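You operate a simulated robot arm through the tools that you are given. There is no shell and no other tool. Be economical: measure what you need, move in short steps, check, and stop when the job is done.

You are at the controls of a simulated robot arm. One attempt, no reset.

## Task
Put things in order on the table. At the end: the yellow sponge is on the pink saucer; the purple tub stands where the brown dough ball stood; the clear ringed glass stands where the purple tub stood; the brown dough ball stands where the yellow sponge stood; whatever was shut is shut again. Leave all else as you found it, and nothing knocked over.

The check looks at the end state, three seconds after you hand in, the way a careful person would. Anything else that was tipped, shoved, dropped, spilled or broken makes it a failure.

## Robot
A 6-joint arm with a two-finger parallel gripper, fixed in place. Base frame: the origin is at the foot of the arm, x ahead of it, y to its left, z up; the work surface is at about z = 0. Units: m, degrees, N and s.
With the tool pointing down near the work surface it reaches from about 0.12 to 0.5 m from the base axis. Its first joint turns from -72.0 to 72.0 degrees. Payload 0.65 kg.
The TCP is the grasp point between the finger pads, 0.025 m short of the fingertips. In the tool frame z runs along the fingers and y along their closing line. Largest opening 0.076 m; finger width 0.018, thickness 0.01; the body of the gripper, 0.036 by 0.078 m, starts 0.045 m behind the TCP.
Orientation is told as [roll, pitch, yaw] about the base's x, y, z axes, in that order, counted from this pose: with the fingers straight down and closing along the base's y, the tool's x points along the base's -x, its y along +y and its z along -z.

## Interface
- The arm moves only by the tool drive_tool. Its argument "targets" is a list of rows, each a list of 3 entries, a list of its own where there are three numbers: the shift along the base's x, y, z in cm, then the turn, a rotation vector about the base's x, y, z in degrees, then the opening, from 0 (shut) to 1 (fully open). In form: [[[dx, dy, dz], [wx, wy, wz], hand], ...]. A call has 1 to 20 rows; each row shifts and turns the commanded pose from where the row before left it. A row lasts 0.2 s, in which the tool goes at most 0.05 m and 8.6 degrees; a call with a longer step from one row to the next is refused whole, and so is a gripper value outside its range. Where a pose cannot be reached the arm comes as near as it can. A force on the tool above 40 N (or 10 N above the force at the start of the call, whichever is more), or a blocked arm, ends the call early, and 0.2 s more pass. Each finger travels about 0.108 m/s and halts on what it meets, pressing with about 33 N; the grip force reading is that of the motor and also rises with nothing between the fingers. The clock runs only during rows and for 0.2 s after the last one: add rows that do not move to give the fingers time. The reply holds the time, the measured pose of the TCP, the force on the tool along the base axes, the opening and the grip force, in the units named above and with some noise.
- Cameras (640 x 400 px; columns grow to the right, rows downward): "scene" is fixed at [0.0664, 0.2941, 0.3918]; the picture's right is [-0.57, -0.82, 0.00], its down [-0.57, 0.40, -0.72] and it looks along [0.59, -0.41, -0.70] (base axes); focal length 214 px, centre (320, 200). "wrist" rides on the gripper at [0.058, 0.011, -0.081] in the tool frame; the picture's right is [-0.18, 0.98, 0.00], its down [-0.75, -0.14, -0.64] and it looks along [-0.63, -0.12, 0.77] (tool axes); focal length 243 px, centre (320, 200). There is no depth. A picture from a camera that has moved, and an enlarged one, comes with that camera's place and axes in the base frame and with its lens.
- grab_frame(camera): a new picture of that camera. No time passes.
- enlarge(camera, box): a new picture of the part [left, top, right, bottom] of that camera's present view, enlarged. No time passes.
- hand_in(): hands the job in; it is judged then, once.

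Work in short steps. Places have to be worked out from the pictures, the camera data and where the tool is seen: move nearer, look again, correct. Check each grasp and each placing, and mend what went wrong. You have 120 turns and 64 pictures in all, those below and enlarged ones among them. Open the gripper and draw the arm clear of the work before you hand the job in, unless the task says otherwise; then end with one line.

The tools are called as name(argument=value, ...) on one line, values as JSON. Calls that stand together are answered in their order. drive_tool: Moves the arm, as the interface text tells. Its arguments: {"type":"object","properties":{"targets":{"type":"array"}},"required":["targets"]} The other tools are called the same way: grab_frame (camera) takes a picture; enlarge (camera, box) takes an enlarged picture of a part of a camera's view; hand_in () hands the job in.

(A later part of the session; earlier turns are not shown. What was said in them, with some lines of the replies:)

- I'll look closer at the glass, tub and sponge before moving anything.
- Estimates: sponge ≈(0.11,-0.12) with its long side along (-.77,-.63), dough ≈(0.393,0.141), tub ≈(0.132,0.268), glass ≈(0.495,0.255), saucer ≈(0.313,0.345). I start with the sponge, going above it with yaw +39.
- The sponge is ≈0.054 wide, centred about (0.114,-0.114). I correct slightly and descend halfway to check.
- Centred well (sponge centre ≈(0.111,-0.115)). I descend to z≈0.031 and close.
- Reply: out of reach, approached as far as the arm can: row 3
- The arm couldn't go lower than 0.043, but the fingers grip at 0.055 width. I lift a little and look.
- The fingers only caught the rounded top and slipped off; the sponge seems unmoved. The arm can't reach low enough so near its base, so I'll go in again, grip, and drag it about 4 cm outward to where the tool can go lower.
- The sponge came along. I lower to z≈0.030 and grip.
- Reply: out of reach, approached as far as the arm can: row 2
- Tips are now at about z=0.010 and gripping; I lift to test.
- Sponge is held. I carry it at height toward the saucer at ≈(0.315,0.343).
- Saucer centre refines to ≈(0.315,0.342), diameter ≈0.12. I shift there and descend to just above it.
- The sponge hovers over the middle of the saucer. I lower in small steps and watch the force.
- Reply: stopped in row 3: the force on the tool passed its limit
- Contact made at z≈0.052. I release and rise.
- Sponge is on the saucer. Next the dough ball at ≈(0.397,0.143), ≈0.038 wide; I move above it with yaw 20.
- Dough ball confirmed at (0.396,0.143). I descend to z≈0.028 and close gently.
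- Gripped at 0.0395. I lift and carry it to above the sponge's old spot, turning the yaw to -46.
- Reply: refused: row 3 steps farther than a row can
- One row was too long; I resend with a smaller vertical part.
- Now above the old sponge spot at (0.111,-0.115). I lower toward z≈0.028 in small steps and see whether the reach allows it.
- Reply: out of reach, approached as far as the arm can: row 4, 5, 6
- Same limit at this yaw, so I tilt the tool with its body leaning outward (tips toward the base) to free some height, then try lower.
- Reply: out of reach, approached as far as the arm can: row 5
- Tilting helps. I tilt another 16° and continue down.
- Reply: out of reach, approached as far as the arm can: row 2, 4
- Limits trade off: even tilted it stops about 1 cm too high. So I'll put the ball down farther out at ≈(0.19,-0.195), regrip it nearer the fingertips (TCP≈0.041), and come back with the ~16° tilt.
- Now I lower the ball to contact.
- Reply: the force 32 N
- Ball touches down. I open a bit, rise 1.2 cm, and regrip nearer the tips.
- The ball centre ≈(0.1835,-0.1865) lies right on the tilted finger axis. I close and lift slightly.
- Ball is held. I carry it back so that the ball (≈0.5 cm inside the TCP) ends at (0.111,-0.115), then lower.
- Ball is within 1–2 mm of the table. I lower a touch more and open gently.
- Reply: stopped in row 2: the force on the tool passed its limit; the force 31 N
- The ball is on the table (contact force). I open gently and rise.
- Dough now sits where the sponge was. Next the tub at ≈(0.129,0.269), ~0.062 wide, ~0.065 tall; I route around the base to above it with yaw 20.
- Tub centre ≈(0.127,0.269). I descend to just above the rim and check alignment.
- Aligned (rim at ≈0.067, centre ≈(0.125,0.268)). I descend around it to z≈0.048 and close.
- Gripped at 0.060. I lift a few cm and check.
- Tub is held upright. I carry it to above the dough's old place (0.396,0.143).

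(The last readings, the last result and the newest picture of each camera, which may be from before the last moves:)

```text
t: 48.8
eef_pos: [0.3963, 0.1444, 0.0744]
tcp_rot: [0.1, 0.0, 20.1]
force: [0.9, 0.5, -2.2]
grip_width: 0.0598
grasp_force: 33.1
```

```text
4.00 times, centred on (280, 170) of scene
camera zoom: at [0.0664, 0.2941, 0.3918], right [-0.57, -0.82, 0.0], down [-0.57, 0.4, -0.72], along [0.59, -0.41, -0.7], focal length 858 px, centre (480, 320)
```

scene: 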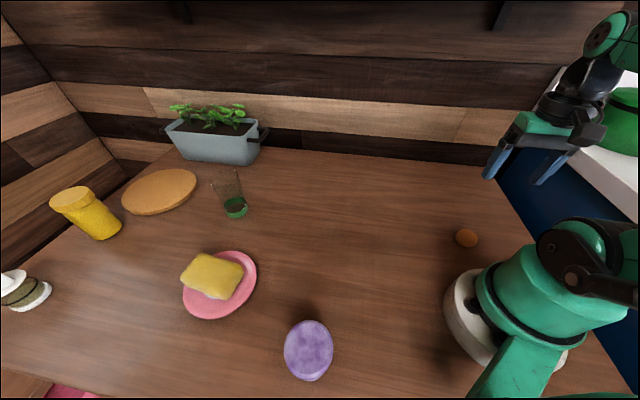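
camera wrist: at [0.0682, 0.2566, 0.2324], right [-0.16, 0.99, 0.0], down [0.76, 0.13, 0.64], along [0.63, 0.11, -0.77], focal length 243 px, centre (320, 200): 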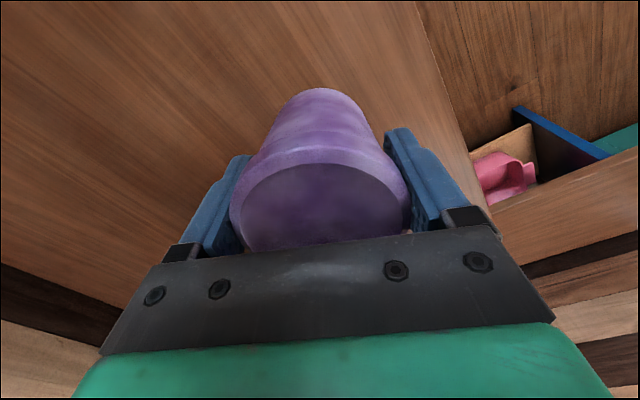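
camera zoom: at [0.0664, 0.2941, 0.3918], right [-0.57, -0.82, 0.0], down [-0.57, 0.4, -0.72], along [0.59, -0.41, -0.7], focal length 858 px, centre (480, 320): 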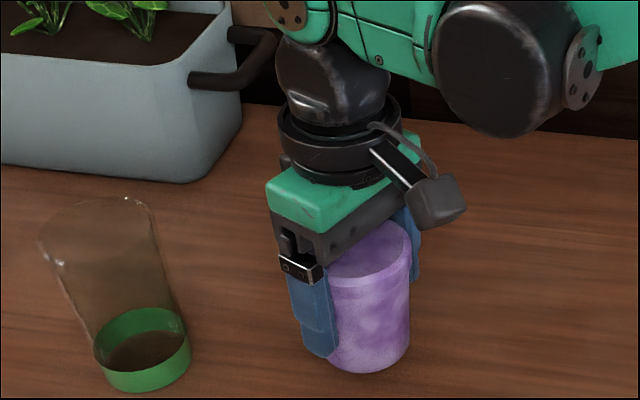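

Upright and over the spot. I lower to contact.

drive_tool(targets=[[[0, -0.1, -1.2], [0, 0, 0], 0.7], [[0, 0, -0.7], [0, 0, 0], 0.7], [[0, 0, -0.3], [0, 0, 0], 0.7], [[0, 0, -0.2], [0, 0, 0], 0.7], [[0, 0, 0], [0, 0, 0], 0.7]])

```text
t: 50.0
eef_pos: [0.3972, 0.1437, 0.0523]
tcp_rot: [0.1, 0.1, 20.1]
force: [0.0, -0.7, -2.0]
grip_width: 0.0601
grasp_force: 32.7
```

drive_tool(targets=[[[0, 0, -0.15], [0, 0, 0], 0.7], [[0, 0, -0.15], [0, 0, 0], 0.7], [[0, 0, -0.1], [0, 0, 0], 0.7], [[0, 0, 0], [0, 0, 0], 0.7]])

```text
t: 51.0
eef_pos: [0.3955, 0.1439, 0.0476]
tcp_rot: [0.1, -0.1, 20.1]
force: [-2.0, 3.1, 27.1]
grip_width: 0.0602
grasp_force: 33.2
```

Contact. I relax, open and rise.

drive_tool(targets=[[[0, 0, 0.15], [0, 0, 0], 0.8], [[0, 0, 0], [0, 0, 0], 0.9], [[0, 0, 0], [0, 0, 0], 1], [[0, 0, 0], [0, 0, 0], 1], [[0, 0, 2], [0, 0, 0], 1], [[0, 0, 4], [0, 0, 0], 1], [[0, 0, 4], [0, 0, 0], 1], [[-2, 0, 4], [0, 0, 0], 1], [[-4, 0, 2], [0, 0, 0], 1], [[-4, 0, 0], [0, 0, 0], 1], [[0, 0, 0], [0, 0, 0], 1]])

enlarge(camera="scene", box=[160, 120, 360, 245])

grab_frame(camera="wrist")

```text
t: 53.4
eef_pos: [0.2965, 0.1428, 0.2091]
tcp_rot: [0.1, 0.0, 20.2]
force: [0.9, -0.2, 0.5]
grip_width: 0.0759
grasp_force: 0.1
```

```text
3.20 times, centred on (260, 182) of scene
camera zoom: at [0.0664, 0.2941, 0.3918], right [-0.57, -0.82, 0.0], down [-0.57, 0.4, -0.72], along [0.59, -0.41, -0.7], focal length 686 px, centre (512, 256)
```

zoom: 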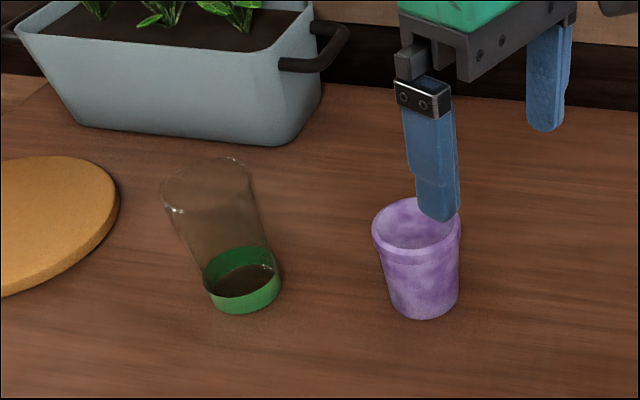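

```text
24 pictures are left
camera wrist: at [0.2381, 0.1332, 0.2907], right [-0.16, 0.99, 0.0], down [0.76, 0.13, 0.64], along [0.63, 0.11, -0.77], focal length 243 px, centre (320, 200)
```

wrist: 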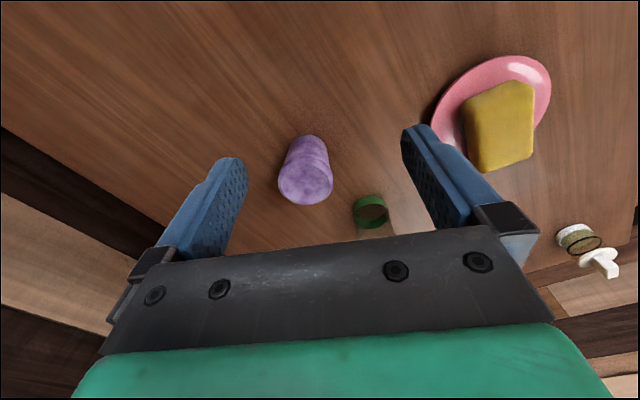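

Tub stands upright in place. Now the glass at ≈(0.485,0.255), ~0.10 tall, ~0.06 wide, at 0.55 m radius: I'll turn to yaw ~27.7 and tilt 20° with tips outward to extend the reach, stopping short to look.

drive_tool(targets=[[[2, 1, 0], [0, 0, 7.5], 1], [[2, 1, 0], [3.1, -5.9, 0], 1], [[2, 2, 0], [3.1, -5.9, 0], 1], [[2, 2, -1], [3.1, -5.9, 0], 1], [[0, 0, 0], [0, 0, 0], 1]])

grab_frame(camera="wrist")

```text
t: 54.6
eef_pos: [0.3767, 0.2039, 0.1991]
tcp_rot: [0.1, -20.1, 27.7]
force: [-1.1, 0.2, -0.7]
grip_width: 0.0758
grasp_force: 0.0
```

```text
23 pictures are left
camera wrist: at [0.2988, 0.1753, 0.255], right [-0.3, 0.95, 0.07], down [0.5, 0.1, 0.86], along [0.81, 0.29, -0.5], focal length 243 px, centre (320, 200)
```

wrist: 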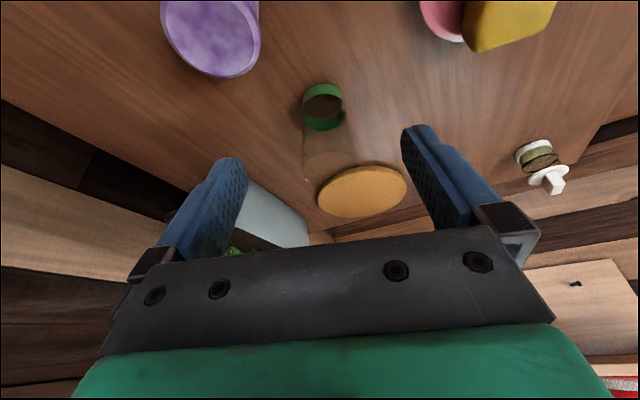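

I zoom on the glass to refine its place.

enlarge(camera="wrist", box=[270, 70, 390, 190])

```text
3.33 times, centred on (330, 130) of wrist
camera zoom: at [0.2988, 0.1753, 0.255], right [-0.3, 0.95, 0.07], down [0.5, 0.1, 0.86], along [0.81, 0.29, -0.5], focal length 809 px, centre (287, 433)
```

zoom: 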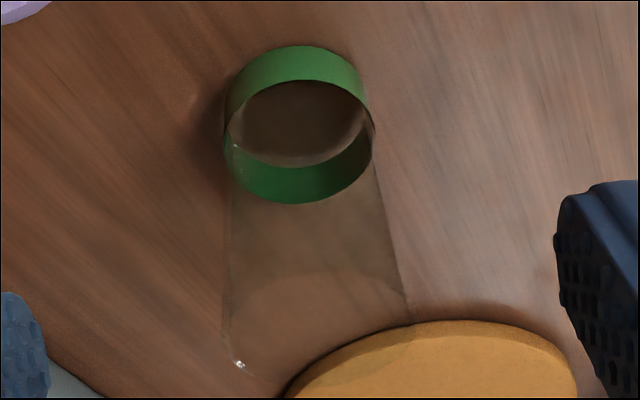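

Glass centre ≈(0.483,0.2545). I go above it at z≈0.165 and check from both cameras.

drive_tool(targets=[[[2.7, 1.3, 0], [0, 0, 0], 1], [[2.7, 1.3, 0], [0, 0, 0], 1], [[2.7, 1.3, -0.9], [0, 0, 0], 1], [[2.5, 1.15, -1.5], [0, 0, 0], 1], [[0, 0, -1], [0, 0, 0], 1], [[0, 0, 0], [0, 0, 0], 1]])

grab_frame(camera="wrist")

enlarge(camera="scene", box=[160, 100, 320, 240])

```text
t: 56.0
eef_pos: [0.4745, 0.2517, 0.1621]
tcp_rot: [0.1, -20.0, 27.6]
force: [0.5, 0.5, -0.5]
grip_width: 0.076
grasp_force: 0.0
out of reach, approached as far as the arm can: row 4
```

```text
21 pictures are left
camera wrist: at [0.3964, 0.222, 0.219], right [-0.3, 0.95, 0.07], down [0.5, 0.1, 0.86], along [0.81, 0.29, -0.5], focal length 243 px, centre (320, 200)
```

wrist: 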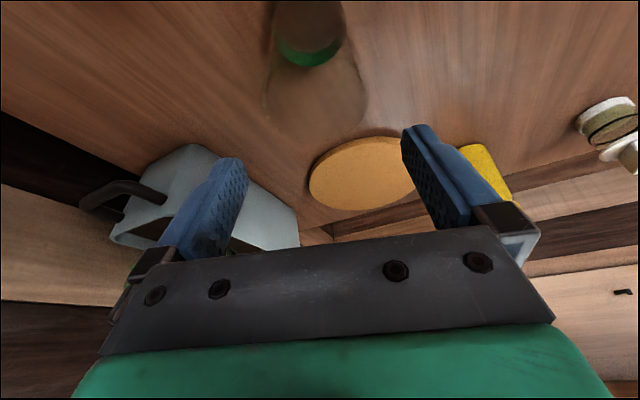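

```text
2.86 times, centred on (240, 170) of scene
camera zoom: at [0.0664, 0.2941, 0.3918], right [-0.57, -0.82, 0.0], down [-0.57, 0.4, -0.72], along [0.59, -0.41, -0.7], focal length 613 px, centre (549, 286)
```

zoom: 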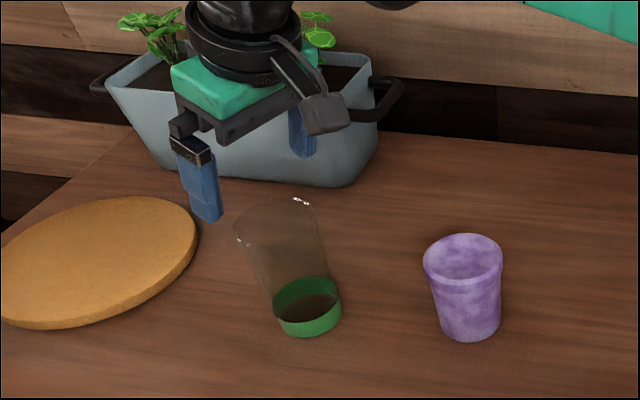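

The arm runs out of reach at this height. I'll tilt 8° more, back off to r≈0.485 (clear of the tub), descend to z≈0.078, and slide outward around the glass from the near side.

drive_tool(targets=[[[-2.2, -1.2, 0], [1.9, -3.5, 0], 1], [[-2.35, -1.35, 0], [1.9, -3.5, 0], 1], [[0, 0, -3], [0, 0, 0], 1], [[0, 0, -3], [0, 0, 0], 1], [[0, 0, -2.4], [0, 0, 0], 1], [[0, 0, 0], [0, 0, 0], 1]])

grab_frame(camera="wrist")

enlarge(camera="scene", box=[160, 100, 320, 240])

```text
t: 57.4
eef_pos: [0.4275, 0.2228, 0.0791]
tcp_rot: [0.3, -28.0, 27.6]
force: [0.3, -0.4, -0.2]
grip_width: 0.0758
grasp_force: 0.0
```

```text
19 pictures are left
camera wrist: at [0.3442, 0.1919, 0.1236], right [-0.31, 0.95, 0.09], down [0.39, 0.04, 0.92], along [0.87, 0.32, -0.38], focal length 243 px, centre (320, 200)
```

wrist: 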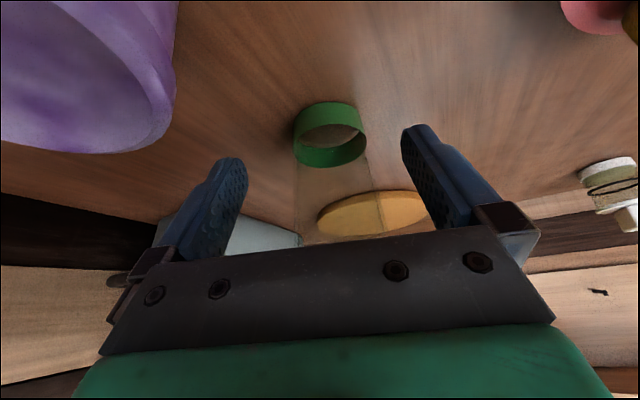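

```text
2.86 times, centred on (240, 170) of scene
camera zoom: at [0.0664, 0.2941, 0.3918], right [-0.57, -0.82, 0.0], down [-0.57, 0.4, -0.72], along [0.59, -0.41, -0.7], focal length 613 px, centre (549, 286)
```

zoom: 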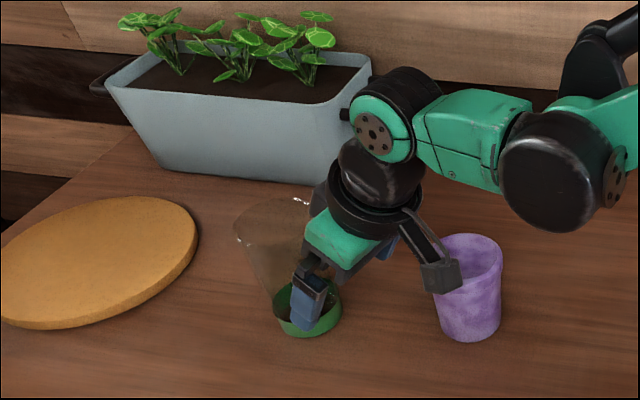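

Aligned; glass centre re-estimates to ≈(0.484,0.256). I slide outward around it in small steps.

drive_tool(targets=[[[1.4, 0.82, 0], [0, 0, 0], 1], [[1.4, 0.82, 0], [0, 0, 0], 1], [[1.4, 0.82, 0], [0, 0, 0], 1], [[1.4, 0.82, 0], [0, 0, 0], 1], [[0, 0, 0], [0, 0, 0], 1]])

grab_frame(camera="wrist")

enlarge(camera="scene", box=[180, 130, 300, 230])

```text
t: 58.6
eef_pos: [0.4843, 0.2571, 0.0774]
tcp_rot: [0.3, -28.0, 27.5]
force: [-1.0, -0.3, 0.1]
grip_width: 0.0757
grasp_force: 0.1
```

```text
17 pictures are left
camera wrist: at [0.401, 0.2251, 0.123], right [-0.31, 0.95, 0.09], down [0.39, 0.04, 0.92], along [0.87, 0.32, -0.38], focal length 243 px, centre (320, 200)
```

wrist: 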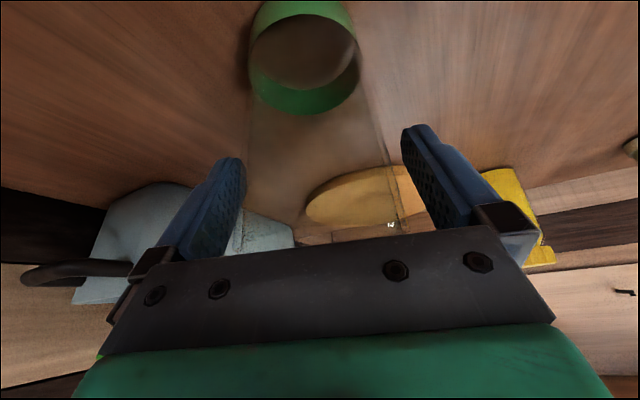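

```text
4.00 times, centred on (240, 180) of scene
camera zoom: at [0.0664, 0.2941, 0.3918], right [-0.57, -0.82, 0.0], down [-0.57, 0.4, -0.72], along [0.59, -0.41, -0.7], focal length 858 px, centre (640, 280)
```

zoom: 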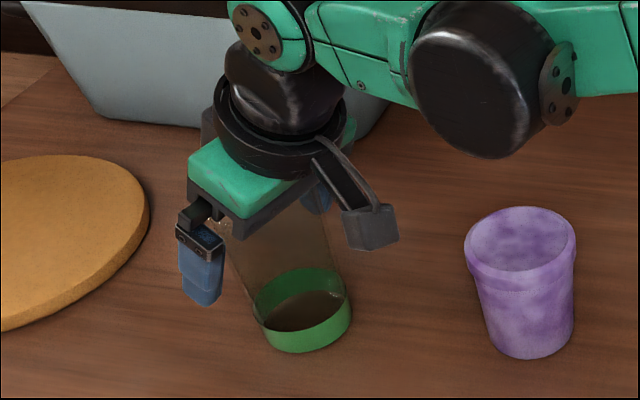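

The glass sits between the fingers, untouched. I close slowly.

drive_tool(targets=[[[0, 0, 0], [0, 0, 0], 0.92], [[0, 0, 0], [0, 0, 0], 0.86], [[0, 0, 0], [0, 0, 0], 0.81], [[0, 0, 0], [0, 0, 0], 0.77], [[0, 0, 0], [0, 0, 0], 0.74], [[0, 0, 0], [0, 0, 0], 0.74]])

```text
t: 60.0
eef_pos: [0.4846, 0.2576, 0.078]
tcp_rot: [0.3, -27.9, 27.5]
force: [0.3, -0.1, -0.3]
grip_width: 0.0575
grasp_force: 33.0
```

Gripped at 0.0575. I lift slightly, moving a little inward, and check.

drive_tool(targets=[[[0, 0, 0.5], [0, 0, 0], 0.72], [[0, 0, 1], [0, 0, 0], 0.72], [[-0.9, -0.47, 2], [0, 0, 0], 0.72], [[-1.8, -0.95, 2.5], [0, 0, 0], 0.72], [[0, 0, 0], [0, 0, 0], 0.72]])

enlarge(camera="scene", box=[180, 100, 320, 230])

```text
t: 61.2
eef_pos: [0.4575, 0.243, 0.1393]
tcp_rot: [0.3, -28.0, 27.5]
force: [1.1, -0.5, -1.9]
grip_width: 0.0574
grasp_force: 33.1
```

```text
3.08 times, centred on (250, 165) of scene
camera zoom: at [0.0664, 0.2941, 0.3918], right [-0.57, -0.82, 0.0], down [-0.57, 0.4, -0.72], along [0.59, -0.41, -0.7], focal length 660 px, centre (535, 308)
```

zoom: 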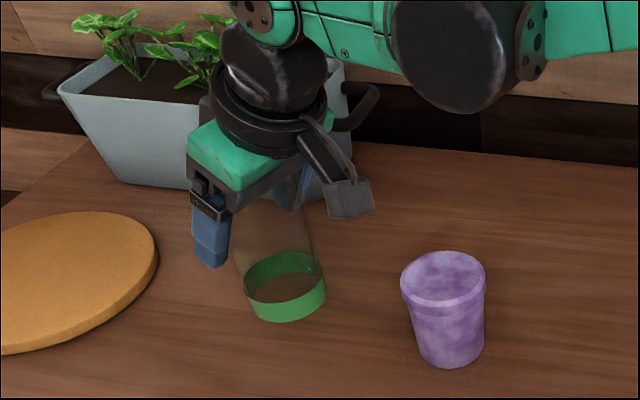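

Glass is held upright. I carry it over to the tub's old spot (0.1265,0.2685), turning only about vertical so it stays upright.

drive_tool(targets=[[[-3.3, 0.25, 1.5], [0, 0, 3.7], 0.72], [[-3.3, 0.25, 1.5], [0, 0, 3.7], 0.72], [[-3.3, 0.25, 0], [0, 0, 3.7], 0.72], [[-3.3, 0.25, 0], [0, 0, 3.7], 0.72], [[-3.3, 0.25, 0], [0, 0, 3.7], 0.72], [[-3.3, 0.25, 0], [0, 0, 3.7], 0.72], [[-3.3, 0.25, 0], [0, 0, 3.7], 0.72], [[-3.3, 0.25, 0], [0, 0, 3.7], 0.72], [[-3.3, 0.25, 0], [0, 0, 3.7], 0.72], [[-3.4, 0.3, 0], [0, 0, 3.7], 0.72], [[0, 0, -3], [0, 0, 0], 0.72], [[0, 0, 0], [0, 0, 0], 0.72]])

grab_frame(camera="scene")

grab_frame(camera="wrist")

```text
t: 63.8
eef_pos: [0.1264, 0.2688, 0.1374]
tcp_rot: [0.3, -28.0, 64.5]
force: [-0.6, -0.2, -1.7]
grip_width: 0.0573
grasp_force: 33.7
```

```text
14 pictures are left
```

scene: 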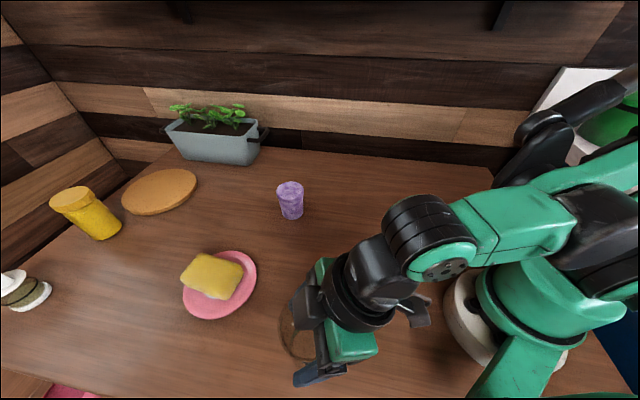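

```text
13 pictures are left
camera wrist: at [0.0798, 0.1924, 0.1822], right [-0.82, 0.57, 0.09], down [0.29, 0.27, 0.92], along [0.5, 0.78, -0.38], focal length 243 px, centre (320, 200)
```

wrist: 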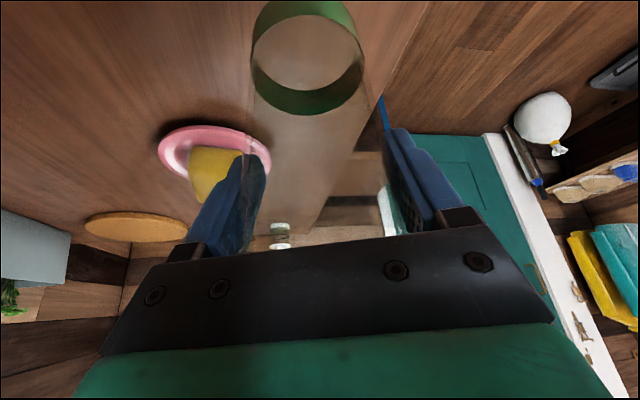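

Glass orientation relative to the gripper is the same as at the grasp, so it's upright. I lower to just above contact, then creep.

drive_tool(targets=[[[0, 0, -3], [0, 0, 0], 0.72], [[0, 0, -2], [0, 0, 0], 0.72], [[0, 0, -0.6], [0, 0, 0], 0.72], [[0, 0, -0.15], [0, 0, 0], 0.72], [[0, 0, -0.15], [0, 0, 0], 0.72], [[0, 0, 0], [0, 0, 0], 0.72]])

```text
t: 65.2
eef_pos: [0.126, 0.2698, 0.0791]
tcp_rot: [0.3, -28.0, 64.4]
force: [0.2, 0.3, -1.4]
grip_width: 0.0573
grasp_force: 32.7
```

drive_tool(targets=[[[0, 0, -0.1], [0, 0, 0], 0.72], [[0, 0, -0.1], [0, 0, 0], 0.72], [[0, 0, 0], [0, 0, 0], 0.72]])

```text
t: 66.0
eef_pos: [0.1275, 0.2693, 0.0779]
tcp_rot: [0.4, -28.2, 64.4]
force: [-3.2, -0.3, 19.3]
grip_width: 0.057
grasp_force: 32.9
```

Contact (≈20 N). I relax 0.5 mm, open, and rise straight up.

drive_tool(targets=[[[0, 0, 0.06], [0, 0, 0], 0.78], [[0, 0, 0], [0, 0, 0], 0.85], [[0, 0, 0], [0, 0, 0], 0.95], [[0, 0, 0], [0, 0, 0], 1], [[0, 0, 0], [0, 0, 0], 1], [[0, 0, 1], [0, 0, 0], 1], [[0, 0, 2], [0, 0, 0], 1], [[0, 0, 3], [0, 0, 0], 1], [[0, 0, 4], [0, 0, 0], 1], [[0, 0, 3], [0, 0, 0], 1], [[0, 0, 0], [0, 0, 0], 1]])

grab_frame(camera="wrist")

```text
t: 68.4
eef_pos: [0.1273, 0.2683, 0.2074]
tcp_rot: [0.3, -27.9, 64.4]
force: [-0.1, 0.4, -0.8]
grip_width: 0.0759
grasp_force: 0.0
```

```text
12 pictures are left
camera wrist: at [0.0796, 0.1921, 0.2521], right [-0.82, 0.57, 0.09], down [0.29, 0.27, 0.92], along [0.5, 0.78, -0.38], focal length 243 px, centre (320, 200)
```

wrist: 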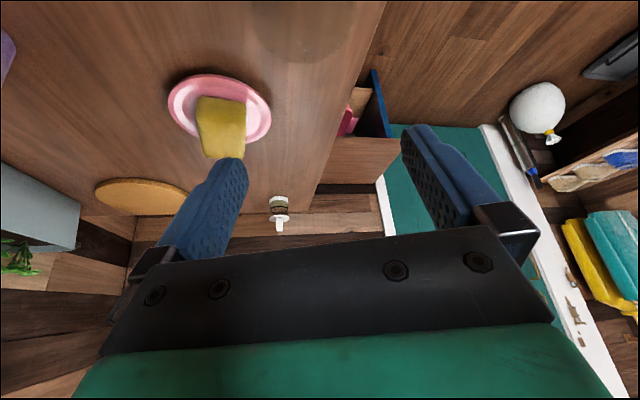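

Clear of the glass. I untilt and withdraw to about (0.24,0.0), then look at the whole scene.

drive_tool(targets=[[[0, 0, 3], [0, 0, 0], 1], [[2, -4, 0], [0, 0, -7], 1], [[2, -4, 0], [0, 0, -7], 1], [[2, -4, 0], [0, 0, -7], 1], [[2, -4, 0], [0, 0, -7], 1], [[2, -4, 0], [0, 0, -7], 1], [[1, -4, 0], [0, 0, -7], 1], [[0, -4, 0], [0, 0, -7], 1], [[0, 0, 0], [0, 0, 0], 1]])

grab_frame(camera="scene")

```text
t: 70.4
eef_pos: [0.2369, -0.0119, 0.2374]
tcp_rot: [0.3, -28.0, 15.5]
force: [0.6, -0.1, 0.8]
grip_width: 0.076
grasp_force: 0.1
```

```text
11 pictures are left
```

scene: 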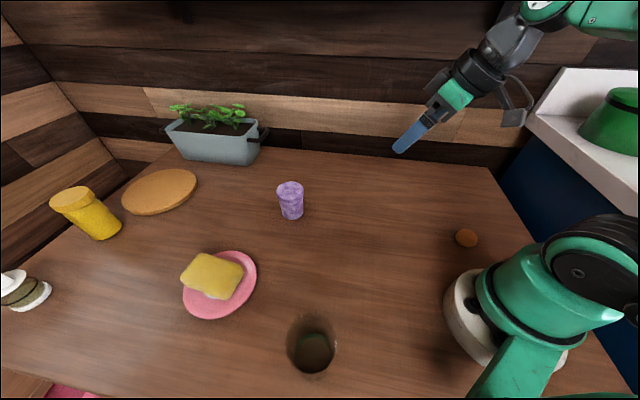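

Everything looks in place; I zoom on the glass and sponge to verify.

enlarge(camera="scene", box=[240, 290, 400, 390])

enlarge(camera="scene", box=[150, 235, 280, 325])

enlarge(camera="scene", box=[0, 320, 128, 400])

```text
4.00 times, centred on (320, 340) of scene
camera zoom: at [0.0664, 0.2941, 0.3918], right [-0.57, -0.82, 0.0], down [-0.57, 0.4, -0.72], along [0.59, -0.41, -0.7], focal length 858 px, centre (320, -360)
```

zoom: 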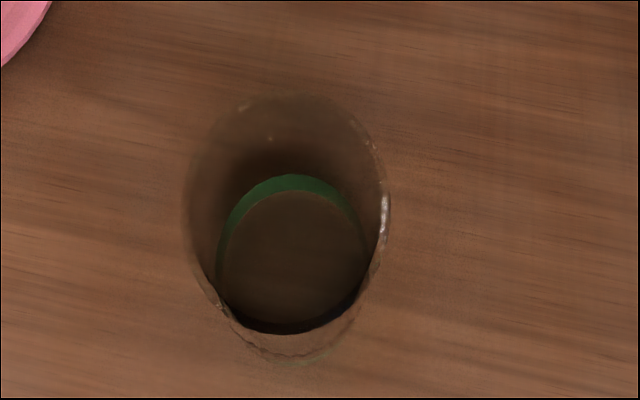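

```text
4.44 times, centred on (215, 280) of scene
camera zoom: at [0.0664, 0.2941, 0.3918], right [-0.57, -0.82, 0.0], down [-0.57, 0.4, -0.72], along [0.59, -0.41, -0.7], focal length 953 px, centre (787, -156)
```

zoom: 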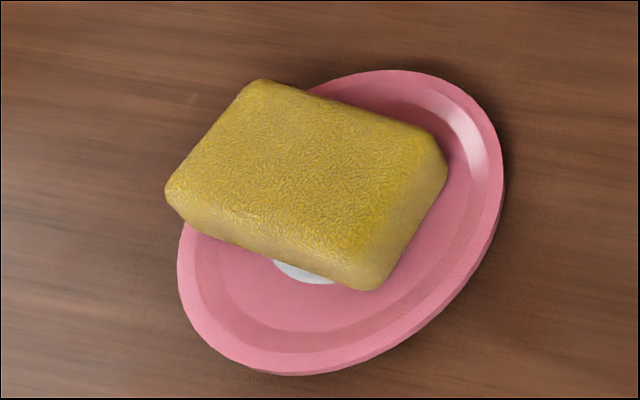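

```text
5.00 times, centred on (64, 360) of scene
camera zoom: at [0.0664, 0.2941, 0.3918], right [-0.57, -0.82, 0.0], down [-0.57, 0.4, -0.72], along [0.59, -0.41, -0.7], focal length 1072 px, centre (1600, -600)
```

zoom: 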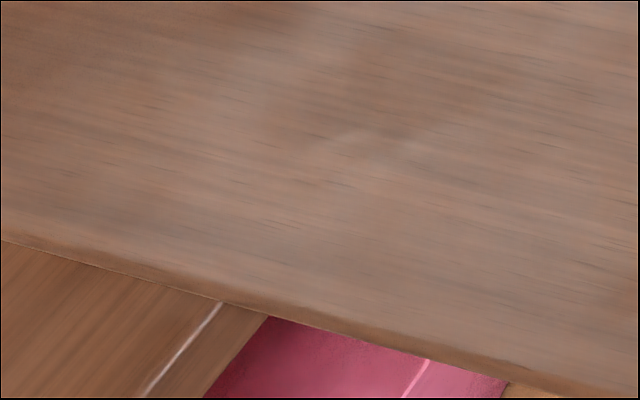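

The glass stands at ≈(0.129,0.263). Allowing for its height, the sponge is centred on the saucer, and the dough and tub are in place. The gripper is open and clear, so I hand in.

hand_in()

```text
The job is handed in.
```

I handed the job in: the sponge is on the saucer, and the tub, glass and dough ball stand in their new places, all upright in the last pictures. I opened nothing, and the drawer that was already open stays as I found it.
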